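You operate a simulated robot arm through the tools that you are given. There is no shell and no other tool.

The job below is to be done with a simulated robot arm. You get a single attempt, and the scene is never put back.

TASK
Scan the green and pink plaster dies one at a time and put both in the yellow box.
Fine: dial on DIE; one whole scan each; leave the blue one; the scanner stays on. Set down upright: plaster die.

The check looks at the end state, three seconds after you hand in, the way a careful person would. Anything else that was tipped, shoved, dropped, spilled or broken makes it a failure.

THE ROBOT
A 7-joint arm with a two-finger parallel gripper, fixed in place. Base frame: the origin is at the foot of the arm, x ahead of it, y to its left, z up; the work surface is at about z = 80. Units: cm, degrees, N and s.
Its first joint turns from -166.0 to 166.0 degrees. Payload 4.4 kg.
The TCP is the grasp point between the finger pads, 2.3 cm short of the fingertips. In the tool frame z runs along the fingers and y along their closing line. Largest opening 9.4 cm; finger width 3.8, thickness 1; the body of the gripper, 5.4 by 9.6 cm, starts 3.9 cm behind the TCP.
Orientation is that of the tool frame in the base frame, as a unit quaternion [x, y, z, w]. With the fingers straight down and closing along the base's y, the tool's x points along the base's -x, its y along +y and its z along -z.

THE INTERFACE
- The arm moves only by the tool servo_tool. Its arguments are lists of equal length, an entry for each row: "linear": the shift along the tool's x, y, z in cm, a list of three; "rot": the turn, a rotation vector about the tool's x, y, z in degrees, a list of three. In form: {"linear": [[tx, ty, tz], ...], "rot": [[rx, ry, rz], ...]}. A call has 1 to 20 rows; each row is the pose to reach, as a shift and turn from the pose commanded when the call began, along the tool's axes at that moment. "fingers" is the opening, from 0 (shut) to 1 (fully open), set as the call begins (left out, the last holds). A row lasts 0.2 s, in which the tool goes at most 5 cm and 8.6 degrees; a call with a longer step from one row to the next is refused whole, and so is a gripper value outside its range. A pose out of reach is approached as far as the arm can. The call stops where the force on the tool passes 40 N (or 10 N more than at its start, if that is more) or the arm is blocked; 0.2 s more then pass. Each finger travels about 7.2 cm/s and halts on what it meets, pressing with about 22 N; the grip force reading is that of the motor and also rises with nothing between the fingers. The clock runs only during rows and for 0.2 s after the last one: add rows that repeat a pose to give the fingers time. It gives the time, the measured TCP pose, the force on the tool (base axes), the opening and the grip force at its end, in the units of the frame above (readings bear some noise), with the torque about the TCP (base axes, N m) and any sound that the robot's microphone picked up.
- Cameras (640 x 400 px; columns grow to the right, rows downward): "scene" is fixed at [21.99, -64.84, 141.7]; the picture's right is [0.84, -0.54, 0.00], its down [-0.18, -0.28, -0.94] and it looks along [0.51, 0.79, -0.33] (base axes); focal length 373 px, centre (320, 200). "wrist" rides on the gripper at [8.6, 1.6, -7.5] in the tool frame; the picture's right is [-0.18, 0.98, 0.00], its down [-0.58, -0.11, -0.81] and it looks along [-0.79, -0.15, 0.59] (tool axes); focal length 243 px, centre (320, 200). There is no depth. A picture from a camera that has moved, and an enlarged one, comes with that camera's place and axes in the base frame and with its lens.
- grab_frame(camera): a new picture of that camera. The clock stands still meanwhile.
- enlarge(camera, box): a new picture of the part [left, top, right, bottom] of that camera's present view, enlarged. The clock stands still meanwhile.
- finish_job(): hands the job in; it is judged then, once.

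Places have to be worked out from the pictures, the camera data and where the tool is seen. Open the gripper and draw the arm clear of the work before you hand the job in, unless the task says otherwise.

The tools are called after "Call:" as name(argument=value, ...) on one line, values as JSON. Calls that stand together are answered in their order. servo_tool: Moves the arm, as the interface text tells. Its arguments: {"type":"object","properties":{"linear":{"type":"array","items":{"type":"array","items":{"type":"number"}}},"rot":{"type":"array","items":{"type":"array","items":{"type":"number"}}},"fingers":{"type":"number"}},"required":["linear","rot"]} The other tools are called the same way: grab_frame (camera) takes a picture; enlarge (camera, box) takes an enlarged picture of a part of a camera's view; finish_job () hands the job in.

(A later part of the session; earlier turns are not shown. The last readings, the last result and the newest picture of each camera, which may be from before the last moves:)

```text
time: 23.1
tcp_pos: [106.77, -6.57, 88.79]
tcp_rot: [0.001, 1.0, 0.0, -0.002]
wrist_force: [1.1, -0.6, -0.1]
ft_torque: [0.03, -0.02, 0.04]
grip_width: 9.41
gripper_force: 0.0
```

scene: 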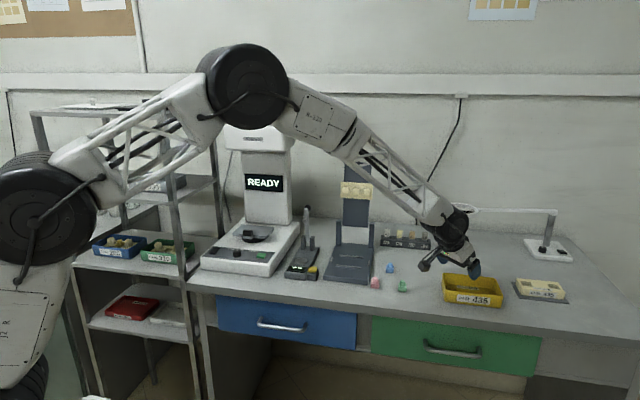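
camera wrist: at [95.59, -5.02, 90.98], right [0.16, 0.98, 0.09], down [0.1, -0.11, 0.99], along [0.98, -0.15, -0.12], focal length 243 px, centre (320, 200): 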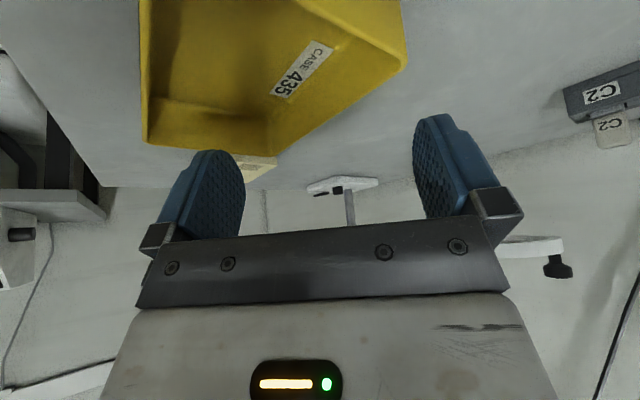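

Even vertical works at r = 107 at this height. I'll narrow the fingers and check vertical reach lower down in the box's middle, first shifting sideways at this height.

Call:
servo_tool(linear=[[-0.1, -1.2, 0], [-0.2, -2.3, 0], [-0.2, -2.3, 0]], rot=[[0, 0, 0], [0, 0, 0], [0, 0, 0]], fingers=0.35)

Call:
grab_frame(camera="wrist")

Call:
enlarge(camera="scene", box=[420, 230, 540, 320])

```text
time: 23.9
tcp_pos: [107.09, -8.89, 88.8]
tcp_rot: [0.001, 1.0, 0.0, -0.002]
wrist_force: [-0.1, -0.2, 0.5]
ft_torque: [0.0, -0.01, 0.02]
grip_width: 3.27
gripper_force: 0.0
```

```text
taken
camera wrist: at [98.38, -7.23, 96.27], right [0.19, 0.98, 0.0], down [0.58, -0.11, 0.8], along [0.79, -0.15, -0.59], focal length 243 px, centre (320, 200)
```

wrist: 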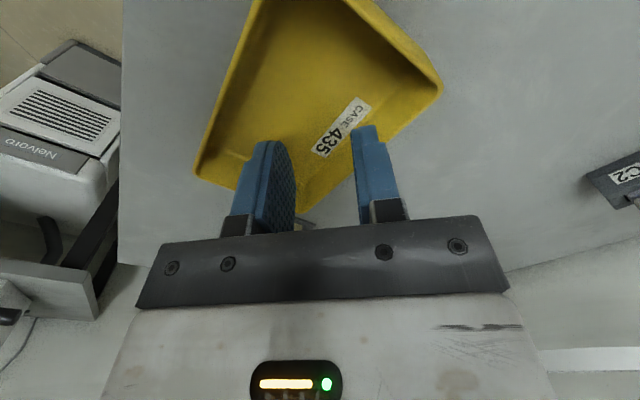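

```text
4.44 times, centred on (480, 275) of scene
camera zoom: at [21.99, -64.84, 141.7], right [0.84, -0.54, 0.0], down [-0.18, -0.28, -0.94], along [0.51, 0.79, -0.33], focal length 1658 px, centre (-391, -133)
```

zoom: 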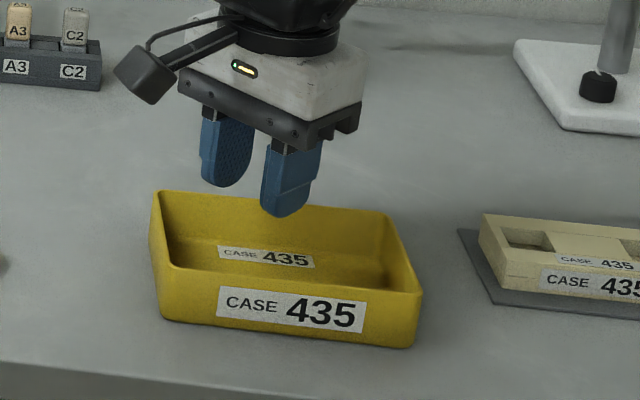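

Fingers are over the middle of the box. I lower 4.5 cm to check that the vertical pose is truly reachable near floor height (tips about 82, floor about 80.5).

Call:
servo_tool(linear=[[0, 0, 1.2], [0, 0, 2.4], [0, 0, 3.6], [0, 0, 4.5], [0, 0, 4.5]], rot=[[0, 0, 0], [0, 0, 0], [0, 0, 0], [0, 0, 0], [0, 0, 0]])

Call:
enlarge(camera="scene", box=[420, 230, 540, 320])

Call:
grab_frame(camera="wrist")

```text
time: 25.1
tcp_pos: [107.09, -8.87, 84.29]
tcp_rot: [0.001, 1.0, 0.0, -0.002]
wrist_force: [0.2, 0.1, 0.0]
ft_torque: [0.03, -0.04, 0.0]
grip_width: 3.28
gripper_force: 0.1
```

```text
4.44 times, centred on (480, 275) of scene
camera zoom: at [21.99, -64.84, 141.7], right [0.84, -0.54, 0.0], down [-0.18, -0.28, -0.94], along [0.51, 0.79, -0.33], focal length 1658 px, centre (-391, -133)
```

zoom: 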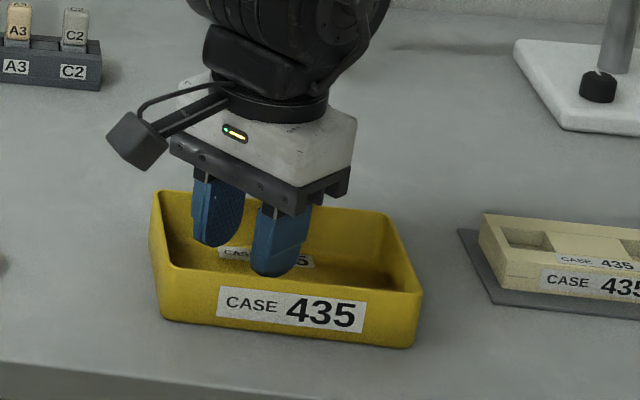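

```text
taken
camera wrist: at [98.41, -7.19, 91.78], right [0.19, 0.98, 0.0], down [0.58, -0.11, 0.8], along [0.79, -0.15, -0.59], focal length 243 px, centre (320, 200)
```

wrist: 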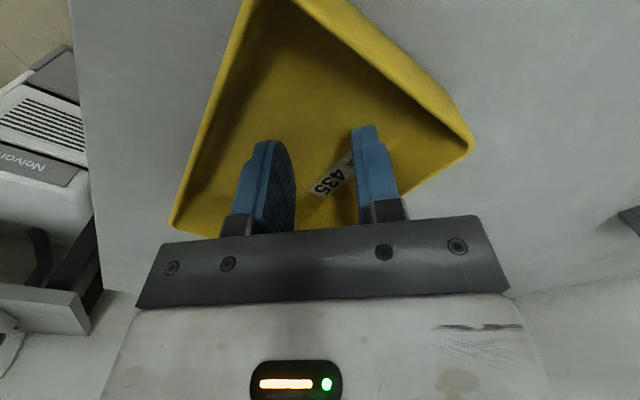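

Vertical reach is confirmed in the box, so no tilt is needed. I raise out and go above the green die with the tool yawed -45° to match its faces, then look closely.

Call:
servo_tool(linear=[[0, 0, -3.5], [0, 0, -7], [1, 1, -10.5], [3.3, 2.7, -11.7], [5.6, 4.6, -11.7], [7.9, 6.5, -11.7], [10.2, 8.4, -11.7], [12, 9.9, -11.7], [13.4, 11.1, -11.7]], rot=[[0, 0, 0], [0, 0, 0], [0, 0, 5], [0, 0, 12], [0, 0, 19], [0, 0, 26], [0, 0, 33], [0, 0, 40], [0, 0, 45]], fingers=0.5)

Call:
grab_frame(camera="wrist")

Call:
enlarge(camera="wrist", box=[230, 0, 410, 120])

```text
time: 27.1
tcp_pos: [93.73, 2.24, 96.01]
tcp_rot: [0.384, 0.923, 0.0, 0.0]
wrist_force: [0.1, 0.5, 1.0]
ft_torque: [0.01, -0.03, -0.03]
grip_width: 4.7
gripper_force: 0.1
```

```text
taken
camera wrist: at [88.73, 9.5, 103.5], right [0.83, 0.56, 0.0], down [0.34, -0.49, 0.81], along [0.45, -0.67, -0.59], focal length 243 px, centre (320, 200)
```

wrist: 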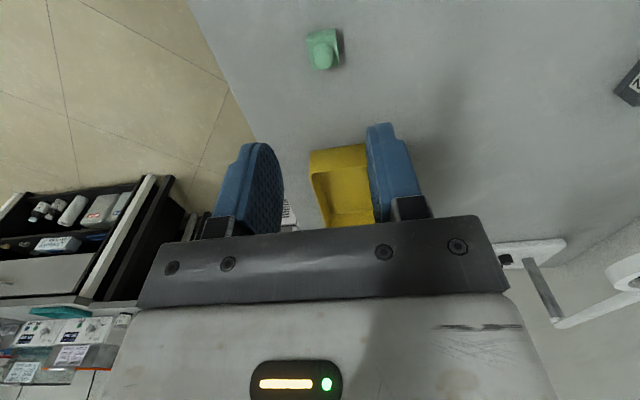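

```text
3.33 times, centred on (320, 60) of wrist
camera zoom: at [88.73, 9.5, 103.5], right [0.83, 0.56, 0.0], down [0.34, -0.49, 0.81], along [0.45, -0.67, -0.59], focal length 809 px, centre (320, 667)
```

zoom: 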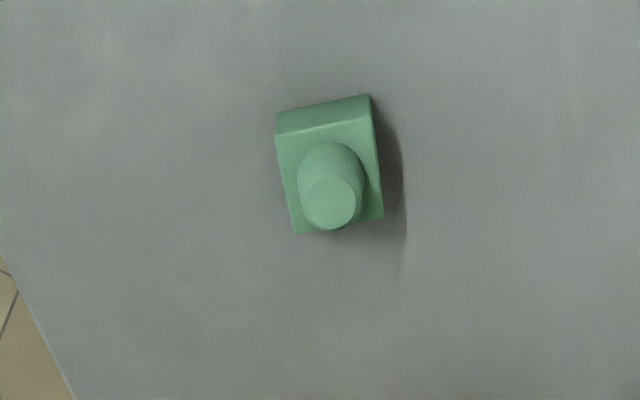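

The die sits at tool offset (-0.48, +0.2), aligned within about 1°, base 2.33 cm square and 1.5 high, total about 2.8 high. I centre and descend to TCP z 82.8.

Call:
servo_tool(linear=[[-0.24, 0.1, 3], [-0.48, 0.2, 6], [-0.48, 0.2, 8.5]], rot=[[0, 0, 0], [0, 0, 0], [0, 0, 0]])

Call:
enlarge(camera="wrist", box=[220, 60, 420, 220])

```text
time: 27.9
tcp_pos: [94.17, 2.31, 87.42]
tcp_rot: [0.383, 0.924, -0.001, -0.002]
wrist_force: [0.9, 0.2, 0.5]
ft_torque: [-0.04, 0.01, -0.02]
grip_width: 4.69
gripper_force: 0.1
```

```text
2.50 times, centred on (320, 140) of wrist
camera zoom: at [89.17, 9.57, 94.93], right [0.83, 0.56, 0.0], down [0.33, -0.49, 0.81], along [0.45, -0.67, -0.59], focal length 606 px, centre (320, 350)
```

zoom: 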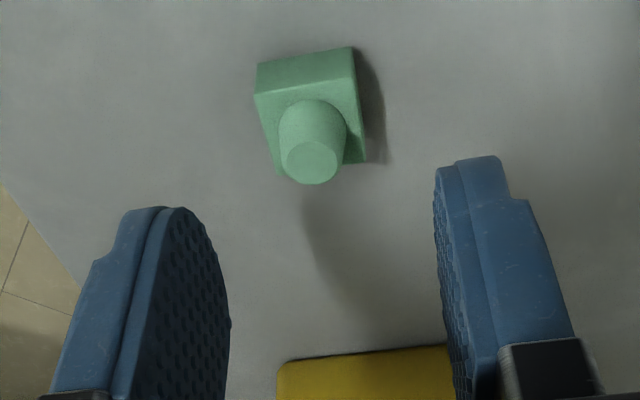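

Residual offset is about (-0.14, -0.2) cm; I correct it and lower to grasp height.

Call:
servo_tool(linear=[[-0.14, -0.2, 1.2], [-0.14, -0.2, 2.4], [-0.14, -0.2, 3.6], [-0.14, -0.2, 4.6]], rot=[[0, 0, 0], [0, 0, 0], [0, 0, 0], [0, 0, 0]])

Call:
enlarge(camera="wrist", box=[220, 60, 420, 220])

Call:
enlarge(camera="scene", box=[360, 230, 450, 300])

```text
time: 28.9
tcp_pos: [94.22, 1.77, 82.92]
tcp_rot: [0.384, 0.923, -0.001, -0.001]
wrist_force: [-0.3, -0.6, 0.9]
ft_torque: [0.0, 0.01, -0.02]
grip_width: 4.69
gripper_force: 0.1
```

```text
2.50 times, centred on (320, 140) of wrist
camera zoom: at [89.13, 9.14, 90.47], right [0.83, 0.56, 0.0], down [0.34, -0.49, 0.81], along [0.45, -0.67, -0.59], focal length 606 px, centre (320, 350)
```

zoom: 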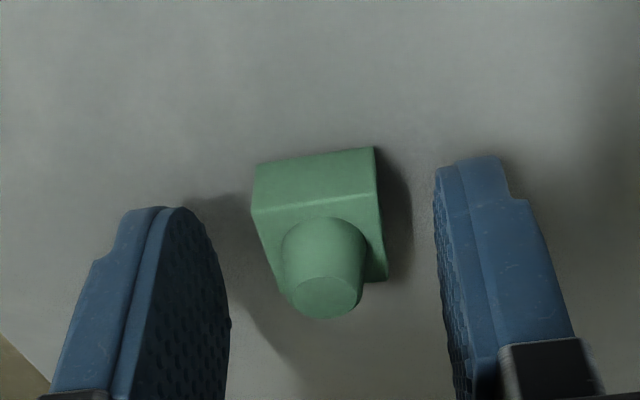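

```text
5.71 times, centred on (405, 265) of scene
camera zoom: at [21.99, -64.84, 141.7], right [0.84, -0.54, 0.0], down [-0.18, -0.28, -0.94], along [0.51, 0.79, -0.33], focal length 2132 px, centre (-166, -171)
```

zoom: 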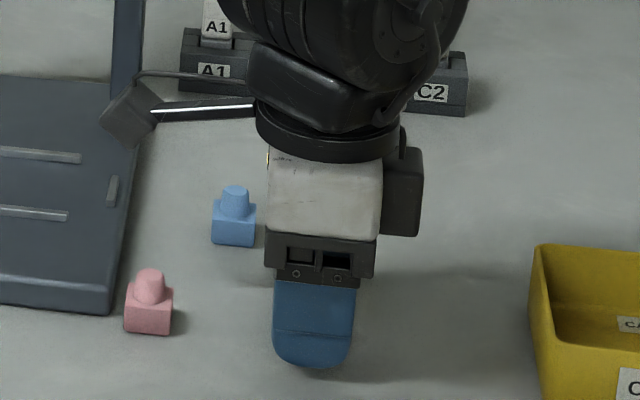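

The die is centred between the fingers (within 0.1 cm). I nudge and close on it.

Call:
servo_tool(linear=[[0.05, 0.1, 0.1], [0.05, 0.1, 0.1]], rot=[[0, 0, 0], [0, 0, 0]])

Call:
servo_tool(linear=[[0, 0, 0], [0, 0, 0], [0, 0, 0], [0, 0, 0]], rot=[[0, 0, 0], [0, 0, 0], [0, 0, 0], [0, 0, 0]], fingers=0.15)

Call:
enlarge(camera="wrist", box=[220, 60, 420, 220])

```text
time: 29.5
tcp_pos: [94.06, 1.96, 82.97]
tcp_rot: [0.383, 0.924, 0.0, -0.002]
wrist_force: [-0.3, -0.2, 0.6]
ft_torque: [0.04, 0.01, -0.03]
grip_width: 4.71
gripper_force: 0.0
```

```text
time: 30.5
tcp_pos: [94.14, 1.83, 82.81]
tcp_rot: [0.383, 0.924, -0.001, -0.001]
wrist_force: [0.6, 0.3, -0.6]
ft_torque: [-0.04, -0.04, 0.01]
grip_width: 2.26
gripper_force: 21.3
```

```text
2.50 times, centred on (320, 140) of wrist
camera zoom: at [89.16, 9.25, 90.42], right [0.83, 0.56, 0.0], down [0.34, -0.49, 0.81], along [0.45, -0.67, -0.59], focal length 606 px, centre (320, 350)
```

zoom: 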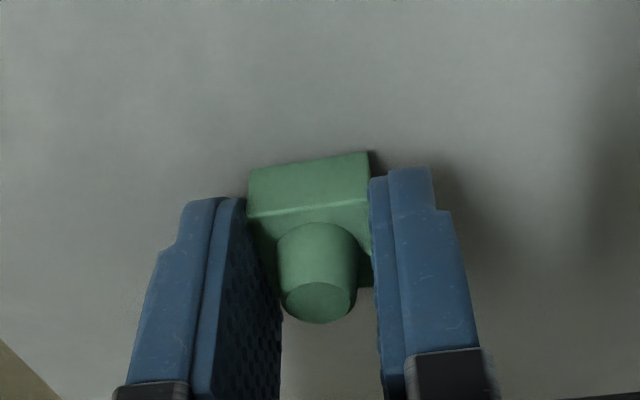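

Gripped: opening 2.26 cm, 21 N. I lift straight up and check the hold.

Call:
servo_tool(linear=[[0, 0, -1], [0, 0, -3], [0, 0, -6], [0, 0, -9.5], [0, 0, -13], [0, 0, -15.2]], rot=[[0, 0, 0], [0, 0, 0], [0, 0, 0], [0, 0, 0], [0, 0, 0], [0, 0, 0]])

Call:
enlarge(camera="wrist", box=[220, 60, 420, 220])

Call:
grab_frame(camera="scene")

```text
time: 31.9
tcp_pos: [94.32, 1.85, 98.05]
tcp_rot: [0.384, 0.923, -0.001, -0.001]
wrist_force: [-0.3, 0.0, -1.6]
ft_torque: [0.0, 0.0, 0.02]
grip_width: 2.29
gripper_force: 22.1
```

```text
2.50 times, centred on (320, 140) of wrist
camera zoom: at [89.31, 9.2, 105.51], right [0.83, 0.56, 0.0], down [0.34, -0.49, 0.81], along [0.45, -0.67, -0.59], focal length 606 px, centre (320, 350)
```

zoom: 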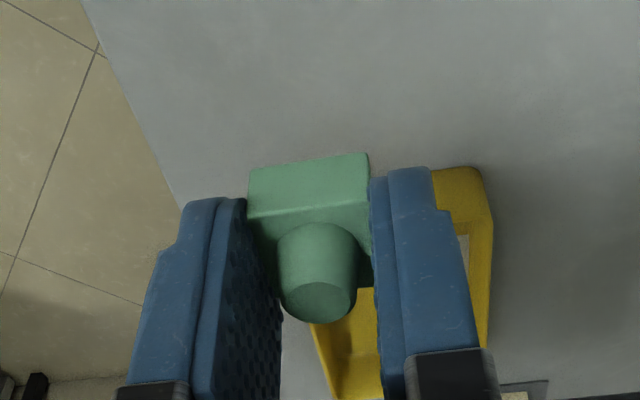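

```text
taken
```

scene: 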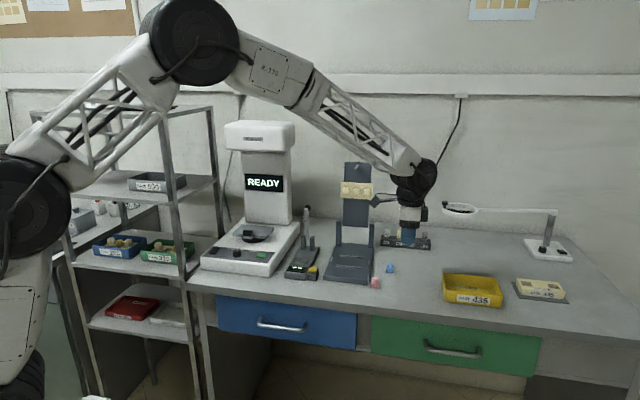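

The die is held firmly. I carry it across at z 98 to in front of the stage, at about (60.5, 42).

Call:
servo_tool(linear=[[1.5, 0.1, 0], [4.5, 0.4, 0], [8.3, 0.7, 0], [12.1, 1.0, 0], [15.9, 1.3, 0], [19.7, 1.7, 0], [23.5, 2.0, 0], [27.3, 2.3, 0], [31.1, 2.6, 0], [34.9, 2.9, 0], [38.7, 3.3, 0], [42.5, 3.6, 0], [46.3, 3.9, 0], [49.5, 4.2, 0], [51.5, 4.4, 0], [52.1, 4.4, 0]], rot=[[0, 0, 0], [0, 0, 0], [0, 0, 0], [0, 0, 0], [0, 0, 0], [0, 0, 0], [0, 0, 0], [0, 0, 0], [0, 0, 0], [0, 0, 0], [0, 0, 0], [0, 0, 0], [0, 0, 0], [0, 0, 0], [0, 0, 0], [0, 0, 0]])

Call:
grab_frame(camera="wrist")

Call:
grab_frame(camera="scene")

Call:
enlarge(camera="scene", box=[195, 110, 315, 275])

```text
time: 35.3
tcp_pos: [60.65, 42.04, 98.12]
tcp_rot: [0.383, 0.924, -0.001, -0.002]
wrist_force: [-1.2, 0.2, 0.0]
ft_torque: [0.02, -0.01, 0.03]
grip_width: 2.27
gripper_force: 21.9
```

```text
taken
camera wrist: at [55.62, 49.24, 105.63], right [0.83, 0.56, 0.0], down [0.34, -0.49, 0.81], along [0.45, -0.67, -0.59], focal length 243 px, centre (320, 200)
```

wrist: 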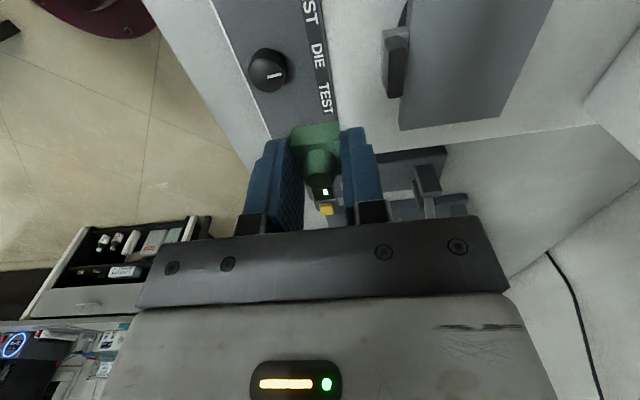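

```text
taken
```

scene: 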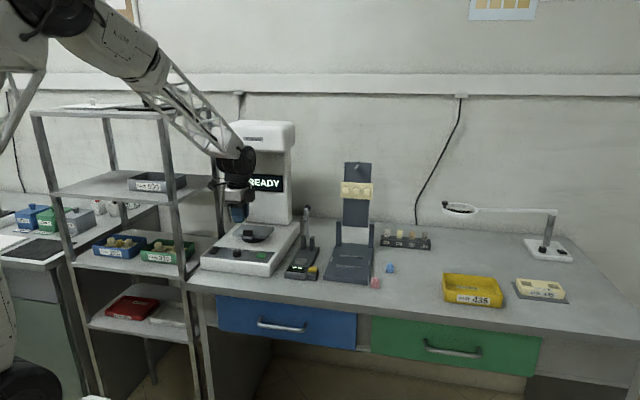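

```text
2.42 times, centred on (255, 192) of scene
camera zoom: at [21.99, -64.84, 141.7], right [0.84, -0.54, 0.0], down [-0.18, -0.28, -0.94], along [0.51, 0.79, -0.33], focal length 904 px, centre (478, 218)
```

zoom: 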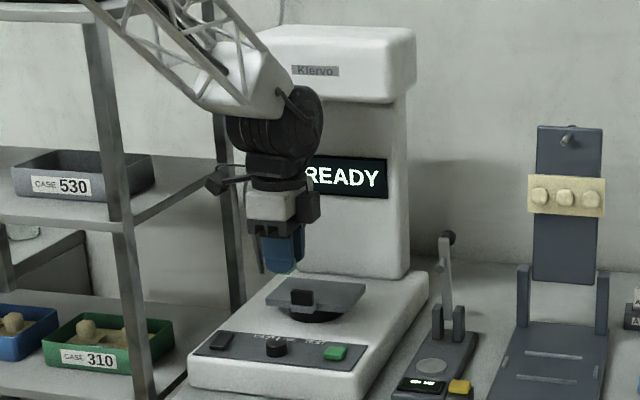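

The die is held and the dial shows DIE. From this view the plate centre is about (67.0, 48.9). I move in over the handle block at z 95 (die bottom about 92.3, block top about 90.5), watching clearance to the scanner head.

Call:
servo_tool(linear=[[0.0, 0.3, 1.5], [0.05, 1.5, 2.9], [0.1, 3.3, 2.9], [0.2, 5.0, 2.9], [0.25, 6.2, 2.9]], rot=[[0, 0, 0], [0, 0, 0], [0, 0, 0], [0, 0, 0], [0, 0, 0]])

Call:
enlarge(camera="scene", box=[195, 110, 315, 275])

Call:
grab_frame(camera="wrist")

```text
time: 36.5
tcp_pos: [64.68, 46.47, 95.27]
tcp_rot: [0.384, 0.924, 0.0, -0.001]
wrist_force: [-0.2, -0.5, -0.5]
ft_torque: [0.0, 0.0, 0.01]
grip_width: 2.28
gripper_force: 21.8
```

```text
2.42 times, centred on (255, 192) of scene
camera zoom: at [21.99, -64.84, 141.7], right [0.84, -0.54, 0.0], down [-0.18, -0.28, -0.94], along [0.51, 0.79, -0.33], focal length 904 px, centre (478, 218)
```

zoom: 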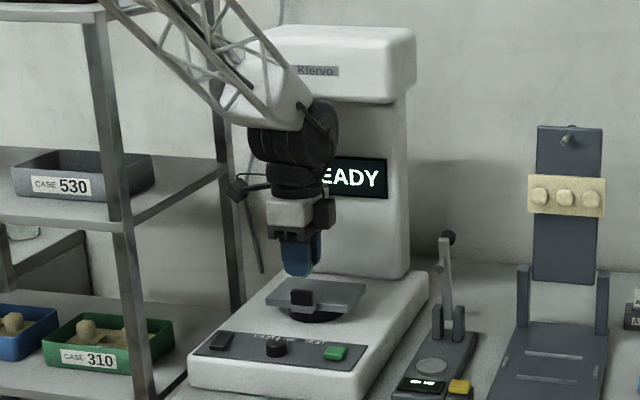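

```text
taken
camera wrist: at [59.69, 53.75, 102.68], right [0.83, 0.56, 0.0], down [0.34, -0.49, 0.81], along [0.45, -0.67, -0.59], focal length 243 px, centre (320, 200)
```

wrist: 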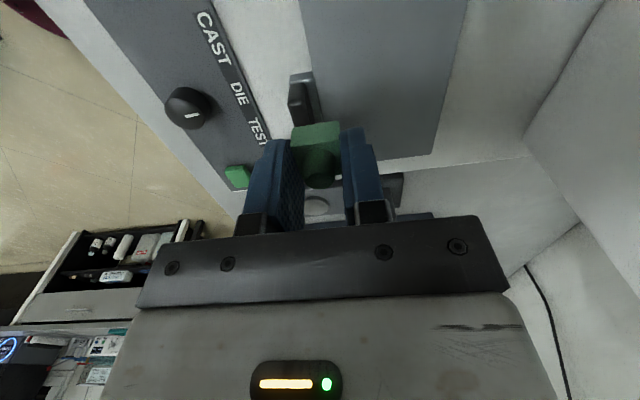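

Clear so far. I continue the last 3 cm to the plate centre, then look again.

Call:
servo_tool(linear=[[0.03, 1.0, 0], [0.06, 2.0, 0], [0.1, 3.1, 0], [0.1, 3.1, 0.8]], rot=[[0, 0, 0], [0, 0, 0], [0, 0, 0], [0, 0, 0]])

Call:
enlarge(camera="scene", box=[215, 200, 295, 260])

Call:
grab_frame(camera="wrist")

Call:
enlarge(camera="scene", box=[205, 100, 305, 215])

```text
time: 37.5
tcp_pos: [66.83, 48.93, 94.52]
tcp_rot: [0.384, 0.923, -0.001, -0.002]
wrist_force: [-0.2, 0.6, 0.1]
ft_torque: [0.0, -0.04, -0.03]
grip_width: 2.28
gripper_force: 22.1
```

```text
6.67 times, centred on (255, 230) of scene
camera zoom: at [21.99, -64.84, 141.7], right [0.84, -0.54, 0.0], down [-0.18, -0.28, -0.94], along [0.51, 0.79, -0.33], focal length 2487 px, centre (753, 0)
```

zoom: 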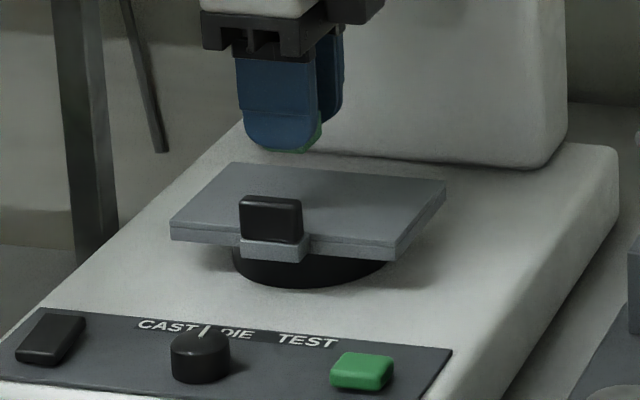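

```text
taken
camera wrist: at [61.85, 56.12, 101.91], right [0.83, 0.56, 0.0], down [0.34, -0.49, 0.81], along [0.45, -0.67, -0.59], focal length 243 px, centre (320, 200)
```

wrist: 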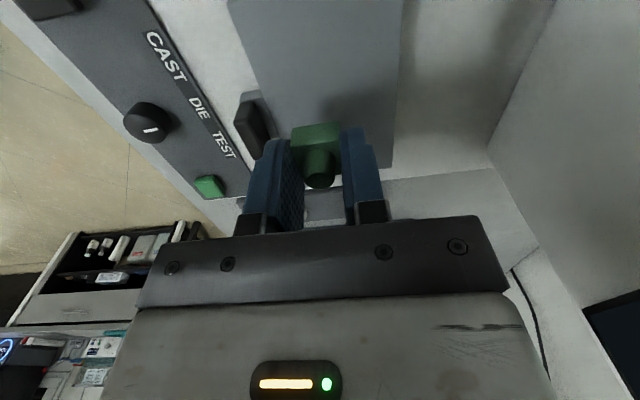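

```text
3.48 times, centred on (255, 158) of scene
camera zoom: at [21.99, -64.84, 141.7], right [0.84, -0.54, 0.0], down [-0.18, -0.28, -0.94], along [0.51, 0.79, -0.33], focal length 1298 px, centre (546, 348)
```

zoom: 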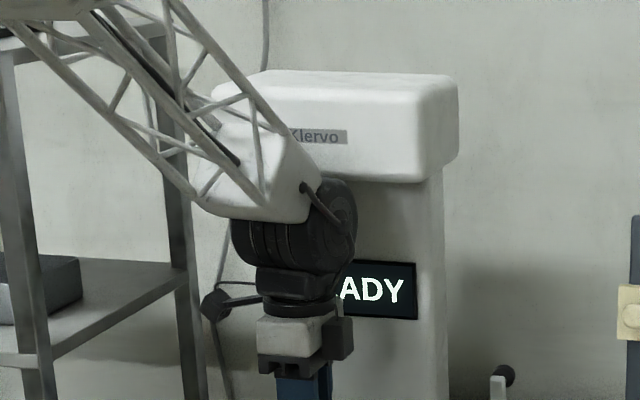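

The die is over the plate centre (about 67.2, 48.8; plate top about 88.2–88.7). I lower to just above the expected contact.

Call:
servo_tool(linear=[[-0.2, 0.1, 1.0], [-0.2, 0.1, 2.0], [-0.2, 0.1, 2.6]], rot=[[0, 0, 0], [0, 0, 0], [0, 0, 0]])

Call:
enlarge(camera="scene", box=[225, 205, 285, 250])

```text
time: 38.3
tcp_pos: [67.03, 48.65, 91.8]
tcp_rot: [0.384, 0.924, 0.0, -0.002]
wrist_force: [0.1, -0.6, -0.4]
ft_torque: [0.01, -0.01, 0.04]
grip_width: 2.27
gripper_force: 21.9
```

```text
8.89 times, centred on (255, 228) of scene
camera zoom: at [21.99, -64.84, 141.7], right [0.84, -0.54, 0.0], down [-0.18, -0.28, -0.94], along [0.51, 0.79, -0.33], focal length 3316 px, centre (898, -44)
```

zoom: 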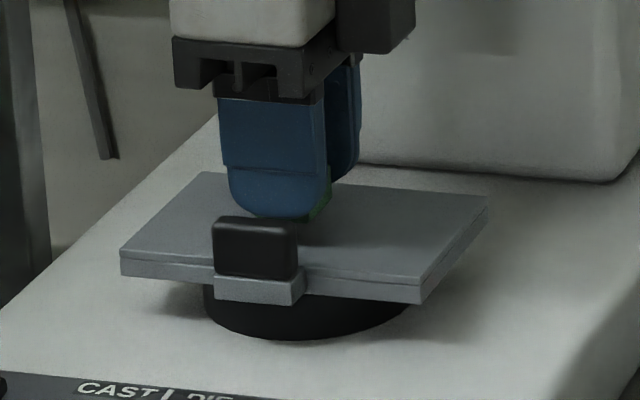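

Close to the plate now. I step down in small increments, reading force for contact.

Call:
servo_tool(linear=[[0, 0, 0.25], [0, 0, 0.25]], rot=[[0, 0, 0], [0, 0, 0]])

Call:
servo_tool(linear=[[0, 0, 0.2], [0, 0, 0.2]], rot=[[0, 0, 0], [0, 0, 0]])

```text
time: 38.9
tcp_pos: [67.01, 48.69, 91.57]
tcp_rot: [0.383, 0.924, 0.0, -0.001]
wrist_force: [-0.1, 0.4, 0.1]
ft_torque: [0.0, 0.03, 0.0]
grip_width: 2.26
gripper_force: 22.1
```

```text
time: 39.5
tcp_pos: [67.14, 48.64, 91.27]
tcp_rot: [0.384, 0.923, 0.0, -0.001]
wrist_force: [0.1, 0.1, -0.1]
ft_torque: [-0.05, 0.02, 0.0]
grip_width: 2.31
gripper_force: 21.7
```

Call:
enlarge(camera="wrist", box=[220, 60, 420, 220])

Call:
enlarge(camera="scene", box=[240, 215, 280, 245])

```text
2.50 times, centred on (320, 140) of wrist
camera zoom: at [62.15, 55.98, 98.83], right [0.83, 0.56, 0.0], down [0.34, -0.49, 0.81], along [0.45, -0.67, -0.59], focal length 606 px, centre (320, 350)
```

zoom: 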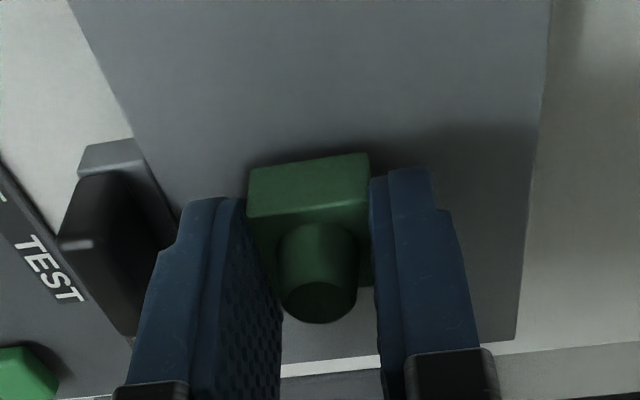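

```text
13.33 times, centred on (260, 230) of scene
camera zoom: at [21.99, -64.84, 141.7], right [0.84, -0.54, 0.0], down [-0.18, -0.28, -0.94], along [0.51, 0.79, -0.33], focal length 4974 px, centre (1120, -200)
```

zoom: 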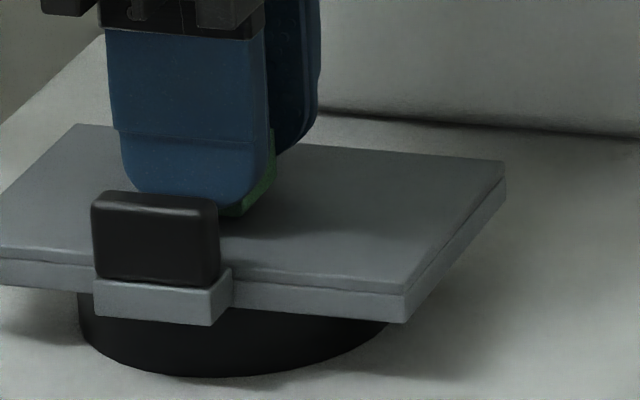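

I'll check the gap between the left finger and the handle block before opening.

Call:
enlarge(camera="wrist", box=[230, 100, 330, 210])

```text
3.64 times, centred on (280, 155) of wrist
camera zoom: at [62.15, 55.98, 98.83], right [0.83, 0.56, 0.0], down [0.34, -0.49, 0.81], along [0.45, -0.67, -0.59], focal length 882 px, centre (466, 364)
```

zoom: 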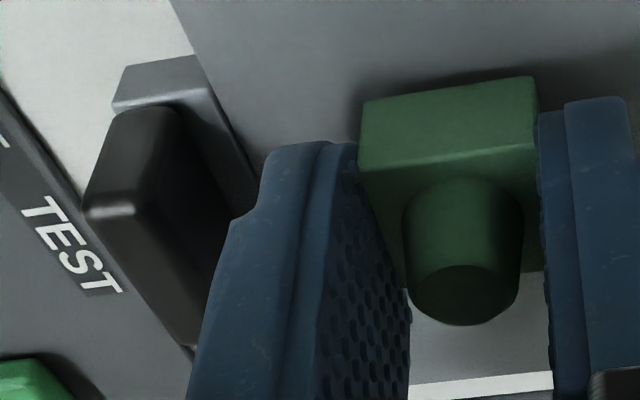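

The gap finger-to-block is about 1.5 cm, enough for a modest opening. I continue lowering in small steps.

Call:
servo_tool(linear=[[0, 0, 0.15], [0, 0, 0.15]], rot=[[0, 0, 0], [0, 0, 0]])

Call:
servo_tool(linear=[[0, 0, 0.12], [0, 0, 0.12]], rot=[[0, 0, 0], [0, 0, 0]])

```text
time: 40.1
tcp_pos: [67.19, 48.67, 91.09]
tcp_rot: [0.383, 0.924, 0.0, -0.001]
wrist_force: [-0.1, -0.3, 0.4]
ft_torque: [0.01, -0.01, -0.03]
grip_width: 2.31
gripper_force: 21.9
```

```text
time: 40.7
tcp_pos: [67.09, 48.8, 91.25]
tcp_rot: [0.383, 0.924, -0.001, -0.002]
wrist_force: [-0.3, -0.8, 5.6]
ft_torque: [0.0, 0.01, 0.02]
grip_width: 2.28
gripper_force: 22.2
```

Contact felt (5.6 N up). I open modestly and let it settle, then rise.

Call:
servo_tool(linear=[[0, 0, 0], [0, 0, 0], [0, 0, 0]], rot=[[0, 0, 0], [0, 0, 0], [0, 0, 0]], fingers=0.36)

Call:
enlarge(camera="wrist", box=[220, 60, 420, 220])

```text
time: 41.5
tcp_pos: [67.09, 48.75, 91.1]
tcp_rot: [0.383, 0.924, -0.001, -0.001]
wrist_force: [-0.3, -0.2, 0.2]
ft_torque: [0.02, 0.02, -0.01]
grip_width: 3.38
gripper_force: 0.1
```

```text
2.50 times, centred on (320, 140) of wrist
camera zoom: at [62.13, 56.0, 98.55], right [0.83, 0.56, 0.0], down [0.34, -0.49, 0.81], along [0.45, -0.67, -0.59], focal length 606 px, centre (320, 350)
```

zoom: 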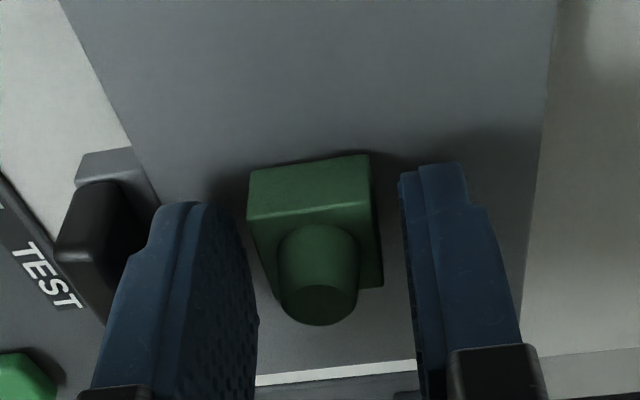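

The die stands upright at the plate centre. I rise only enough to clear it and back out toward the front.

Call:
servo_tool(linear=[[0, 0, -1.2], [0, 0, -2.4], [0, 0, -3.6], [0, -2, -3.8], [0, -5, -3.8], [0, -8.5, -4], [0, -12, -5]], rot=[[0, 0, 0], [0, 0, 0], [0, 0, 0], [0, 0, 0], [0, 0, 0], [0, 0, 0], [0, 0, 0]])

Call:
enlarge(camera="scene", box=[205, 160, 305, 275])

Call:
grab_frame(camera="wrist")

```text
time: 43.1
tcp_pos: [58.45, 40.36, 96.15]
tcp_rot: [0.384, 0.923, -0.001, -0.002]
wrist_force: [0.6, -0.6, -0.5]
ft_torque: [-0.01, 0.0, -0.03]
grip_width: 3.37
gripper_force: 0.1
```

```text
3.48 times, centred on (255, 218) of scene
camera zoom: at [21.99, -64.84, 141.7], right [0.84, -0.54, 0.0], down [-0.18, -0.28, -0.94], along [0.51, 0.79, -0.33], focal length 1298 px, centre (546, 139)
```

zoom: 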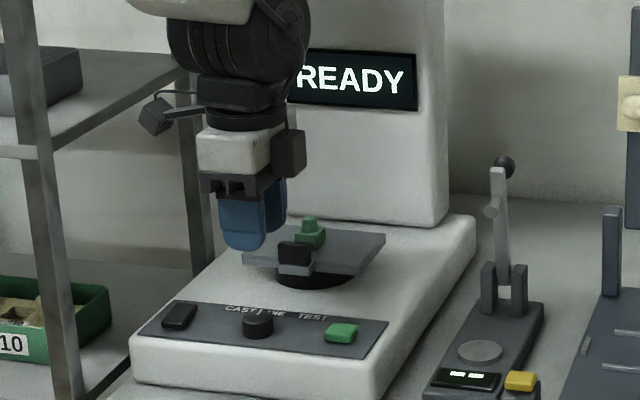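

```text
taken
camera wrist: at [53.48, 47.67, 103.7], right [0.83, 0.56, 0.0], down [0.34, -0.49, 0.81], along [0.45, -0.67, -0.59], focal length 243 px, centre (320, 200)
```

wrist: 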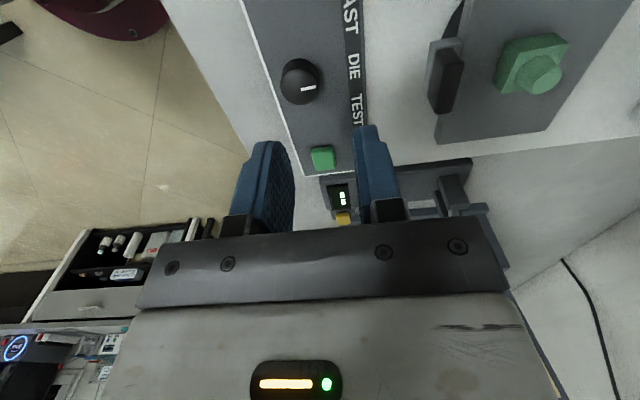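

Green die stands on the plate and the screen reads READY. I close the fingers and move above the green button near (63.1, 33.8).

Call:
servo_tool(linear=[[-2.6, -0.4, 0.5], [-5.2, -0.9, 1.5], [-7.9, -1.3, 2.5], [-7.9, -1.3, 2.5]], rot=[[0, 0, 0], [0, 0, 0], [0, 0, 0], [0, 0, 0]], fingers=0.0)

Call:
grab_frame(camera="wrist")

Call:
enlarge(camera="wrist", box=[220, 40, 420, 200])

Call:
enlarge(camera="scene", box=[225, 215, 295, 270])

```text
time: 44.1
tcp_pos: [63.16, 33.75, 93.64]
tcp_rot: [0.384, 0.924, -0.001, 0.0]
wrist_force: [0.9, -0.4, -0.2]
ft_torque: [0.0, -0.01, -0.01]
grip_width: 0.0
gripper_force: 22.4
```

```text
taken
camera wrist: at [58.22, 41.0, 101.14], right [0.83, 0.56, 0.0], down [0.34, -0.49, 0.81], along [0.45, -0.67, -0.59], focal length 243 px, centre (320, 200)
```

wrist: 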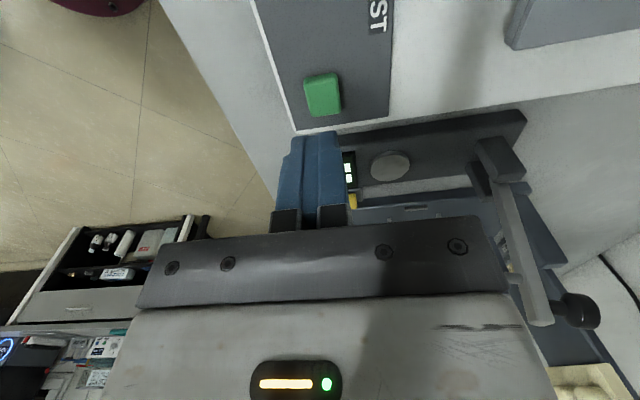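

```text
2.50 times, centred on (320, 120) of wrist
camera zoom: at [58.22, 41.0, 101.14], right [0.83, 0.56, 0.0], down [0.34, -0.49, 0.81], along [0.45, -0.67, -0.59], focal length 606 px, centre (320, 400)
```

zoom: 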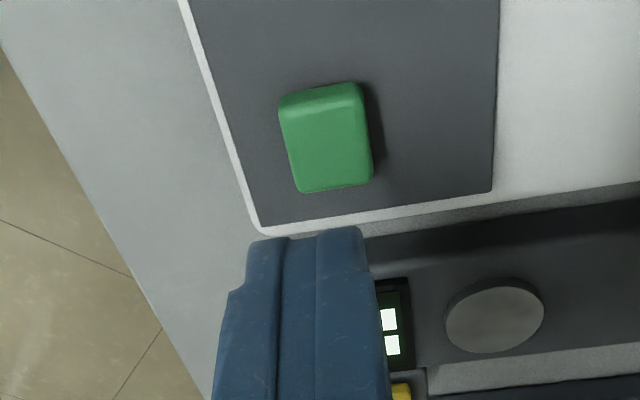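

```text
7.27 times, centred on (260, 242) of scene
camera zoom: at [21.99, -64.84, 141.7], right [0.84, -0.54, 0.0], down [-0.18, -0.28, -0.94], along [0.51, 0.79, -0.33], focal length 2713 px, centre (756, -109)
```

zoom: 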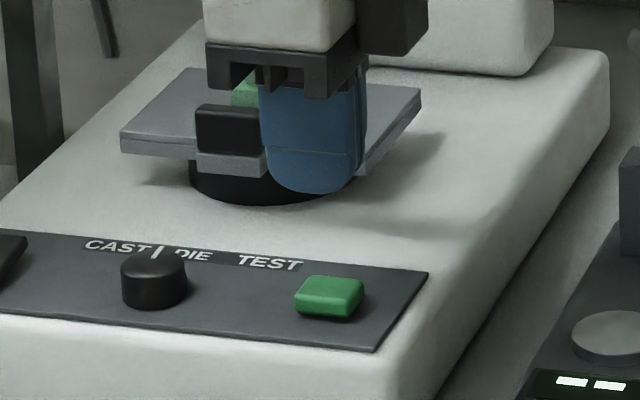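

The button is right beneath the closed tips (offset about 0.2 cm in y). I descend to just above it, then step down until it clicks.

Call:
servo_tool(linear=[[0, 0.15, 1.5], [0, 0.15, 3.0], [0, 0.15, 4.2]], rot=[[0, 0, 0], [0, 0, 0], [0, 0, 0]])

Call:
enlarge(camera="scene", box=[225, 215, 295, 270])

Call:
enlarge(camera="wrist", box=[220, 60, 420, 220])

```text
time: 44.9
tcp_pos: [63.48, 34.02, 89.43]
tcp_rot: [0.384, 0.923, 0.0, -0.001]
wrist_force: [0.8, 1.6, 1.3]
ft_torque: [-0.02, 0.0, -0.04]
grip_width: 0.01
gripper_force: 21.8
```

```text
7.27 times, centred on (260, 242) of scene
camera zoom: at [21.99, -64.84, 141.7], right [0.84, -0.54, 0.0], down [-0.18, -0.28, -0.94], along [0.51, 0.79, -0.33], focal length 2713 px, centre (756, -109)
```

zoom: 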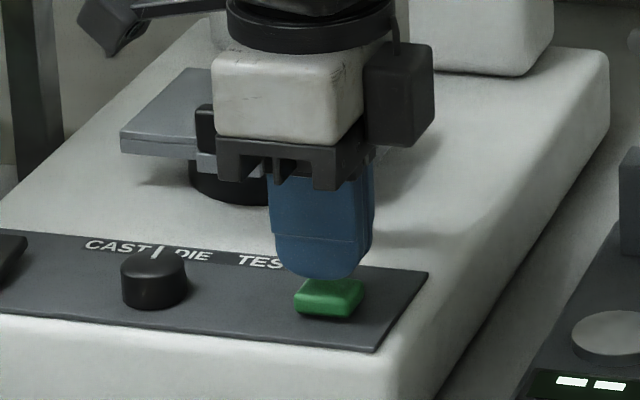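

```text
2.50 times, centred on (320, 140) of wrist
camera zoom: at [58.44, 41.2, 96.93], right [0.83, 0.56, 0.0], down [0.34, -0.49, 0.81], along [0.45, -0.67, -0.59], focal length 606 px, centre (320, 350)
```

zoom: 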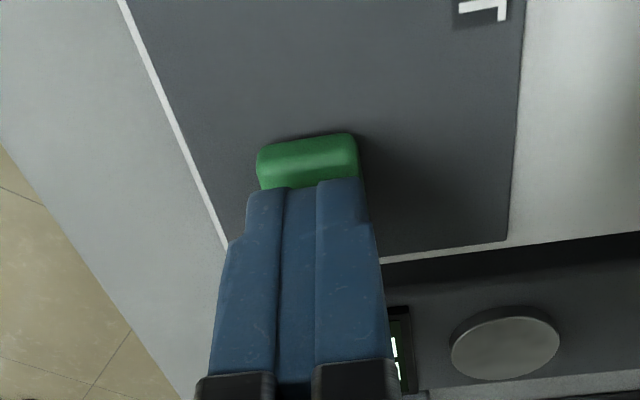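

Tips hover just over the button. I press in small steps.

Call:
servo_tool(linear=[[0, 0, 0.3], [0, 0, 0.3]], rot=[[0, 0, 0], [0, 0, 0]])

Call:
servo_tool(linear=[[0, 0, 0.2], [0, 0, 0.2]], rot=[[0, 0, 0], [0, 0, 0]])

```text
time: 45.5
tcp_pos: [63.4, 33.86, 89.21]
tcp_rot: [0.384, 0.923, -0.001, -0.002]
wrist_force: [0.5, 0.2, -0.3]
ft_torque: [0.01, 0.01, 0.02]
grip_width: 0.0
gripper_force: 22.1
```

```text
time: 46.1
tcp_pos: [63.46, 33.87, 89.03]
tcp_rot: [0.384, 0.923, 0.0, -0.001]
wrist_force: [1.0, 0.6, 0.7]
ft_torque: [0.01, 0.0, -0.01]
grip_width: 0.0
gripper_force: 21.2
```

Call:
servo_tool(linear=[[0, 0, 0.15], [0, 0, 0.15]], rot=[[0, 0, 0], [0, 0, 0]])

Call:
enlarge(camera="scene", box=[215, 160, 295, 270])

```text
time: 46.7
tcp_pos: [63.49, 33.86, 88.81]
tcp_rot: [0.384, 0.923, -0.001, -0.001]
wrist_force: [-0.3, -0.2, -0.5]
ft_torque: [-0.04, 0.02, -0.05]
grip_width: 0.01
gripper_force: 22.1
```

```text
3.64 times, centred on (255, 215) of scene
camera zoom: at [21.99, -64.84, 141.7], right [0.84, -0.54, 0.0], down [-0.18, -0.28, -0.94], along [0.51, 0.79, -0.33], focal length 1356 px, centre (556, 146)
```

zoom: 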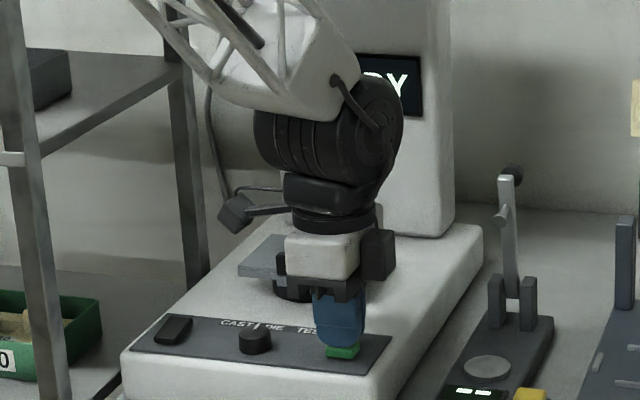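

No contact yet; I continue stepping.

Call:
servo_tool(linear=[[0, 0, 0.15], [0, 0, 0.15]], rot=[[0, 0, 0], [0, 0, 0]])

Call:
servo_tool(linear=[[0, 0, 0.15], [0, 0, 0.15]], rot=[[0, 0, 0], [0, 0, 0]])

```text
time: 47.3
tcp_pos: [63.41, 33.9, 88.67]
tcp_rot: [0.383, 0.924, -0.001, -0.001]
wrist_force: [0.8, 1.3, -0.6]
ft_torque: [0.01, -0.04, 0.01]
grip_width: 0.0
gripper_force: 22.6
```

```text
time: 47.9
tcp_pos: [63.47, 33.92, 88.42]
tcp_rot: [0.384, 0.923, 0.0, -0.001]
wrist_force: [-0.2, -0.3, 1.2]
ft_torque: [0.0, -0.01, 0.01]
grip_width: 0.0
gripper_force: 21.5
heard: click
```

A click was heard. I rise off the button right away and look at the screen.

Call:
servo_tool(linear=[[0, 0, -1], [0, 0, -3]], rot=[[0, 0, 0], [0, 0, 0]])

Call:
enlarge(camera="scene", box=[215, 160, 295, 270])

Call:
grab_frame(camera="wrist")

```text
time: 48.5
tcp_pos: [63.19, 33.86, 91.42]
tcp_rot: [0.384, 0.923, 0.0, -0.001]
wrist_force: [0.1, -0.1, -0.8]
ft_torque: [-0.01, 0.03, 0.02]
grip_width: 0.0
gripper_force: 22.2
```

```text
3.64 times, centred on (255, 215) of scene
camera zoom: at [21.99, -64.84, 141.7], right [0.84, -0.54, 0.0], down [-0.18, -0.28, -0.94], along [0.51, 0.79, -0.33], focal length 1356 px, centre (556, 146)
```

zoom: 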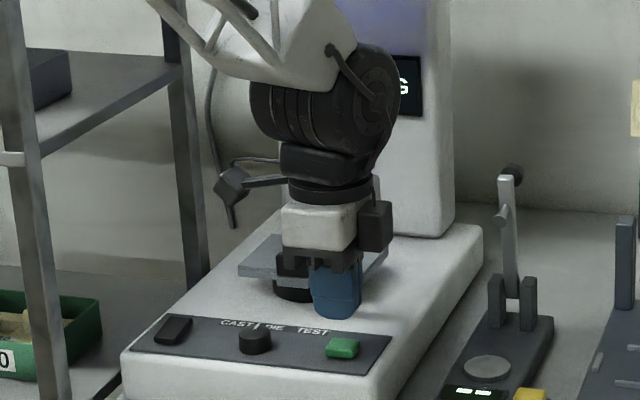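

```text
taken
camera wrist: at [58.27, 41.14, 98.9], right [0.83, 0.56, 0.0], down [0.34, -0.49, 0.81], along [0.45, -0.67, -0.59], focal length 243 px, centre (320, 200)
```

wrist: 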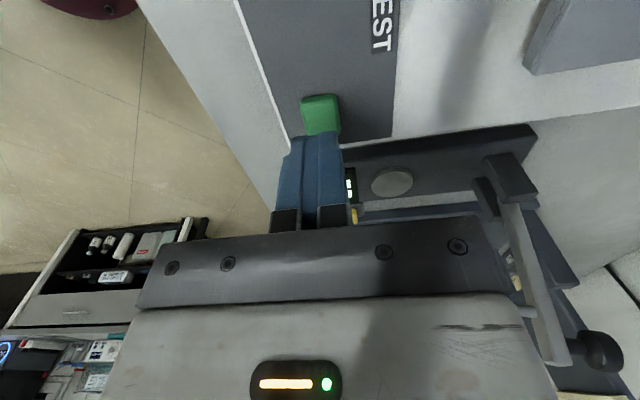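

The screen now shows "...G" (scanning) and the head light is on. I back the arm away so that I can watch the scan.

Call:
servo_tool(linear=[[-0.5, -2, -2.5], [-1.3, -5, -5], [-2.2, -8, -7.5], [-3.2, -11.5, -10], [-4.3, -15.5, -13]], rot=[[0, 0, 0], [0, 0, 0], [0, 0, 0], [0, 0, 0], [0, 0, 0]])

Call:
enlarge(camera="scene", box=[195, 110, 315, 275])

```text
refused: row 5 steps farther than a row can; nothing moved
```

```text
2.42 times, centred on (255, 192) of scene
camera zoom: at [21.99, -64.84, 141.7], right [0.84, -0.54, 0.0], down [-0.18, -0.28, -0.94], along [0.51, 0.79, -0.33], focal length 904 px, centre (478, 218)
```

zoom: 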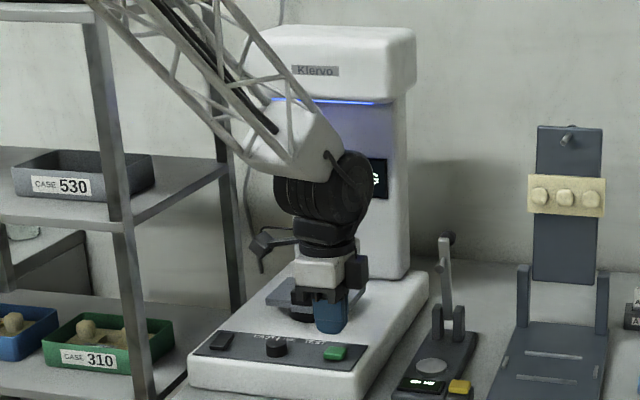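

The call was refused because of a too-long last step; I resend with smaller steps.

Call:
servo_tool(linear=[[-0.5, -2, -2], [-1.1, -4.5, -4], [-1.8, -7, -6], [-2.5, -9.5, -8], [-3.2, -12, -10], [-3.8, -14, -11.5], [-4.3, -15.5, -13]], rot=[[0, 0, 0], [0, 0, 0], [0, 0, 0], [0, 0, 0], [0, 0, 0], [0, 0, 0], [0, 0, 0]])

Call:
enlarge(camera="scene", box=[195, 110, 315, 275])

```text
time: 50.1
tcp_pos: [55.53, 19.95, 104.5]
tcp_rot: [0.383, 0.924, -0.001, -0.001]
wrist_force: [-1.3, -0.6, 0.1]
ft_torque: [0.02, 0.02, 0.02]
grip_width: 0.0
gripper_force: 22.0
```

```text
2.42 times, centred on (255, 192) of scene
camera zoom: at [21.99, -64.84, 141.7], right [0.84, -0.54, 0.0], down [-0.18, -0.28, -0.94], along [0.51, 0.79, -0.33], focal length 904 px, centre (478, 218)
```

zoom: 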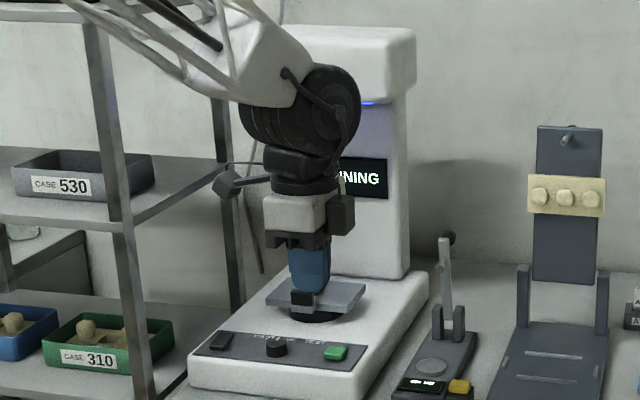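

SCANNING is shown. I shift the arm to the right, out of the scene camera's line of sight, and watch.

Call:
servo_tool(linear=[[-3, 0, -0.5], [-6.5, 0, -1], [-10, 0, -1.5], [-13.5, 0, -2], [-17.5, 0, -2.5], [-20.9, -0.3, -3]], rot=[[0, 0, 0], [0, 0, 0], [0, 0, 0], [0, 0, 0], [0, 0, 0], [0, 0, 0]], fingers=0.5)

Call:
enlarge(camera="scene", box=[195, 110, 315, 275])

```text
time: 51.5
tcp_pos: [69.76, 4.92, 107.66]
tcp_rot: [0.383, 0.924, -0.001, -0.002]
wrist_force: [0.8, 0.9, -0.2]
ft_torque: [-0.01, 0.01, 0.01]
grip_width: 4.68
gripper_force: 0.1
```

```text
2.42 times, centred on (255, 192) of scene
camera zoom: at [21.99, -64.84, 141.7], right [0.84, -0.54, 0.0], down [-0.18, -0.28, -0.94], along [0.51, 0.79, -0.33], focal length 904 px, centre (478, 218)
```

zoom: 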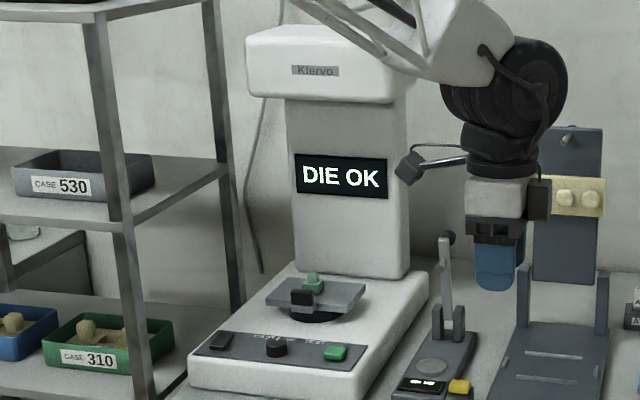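

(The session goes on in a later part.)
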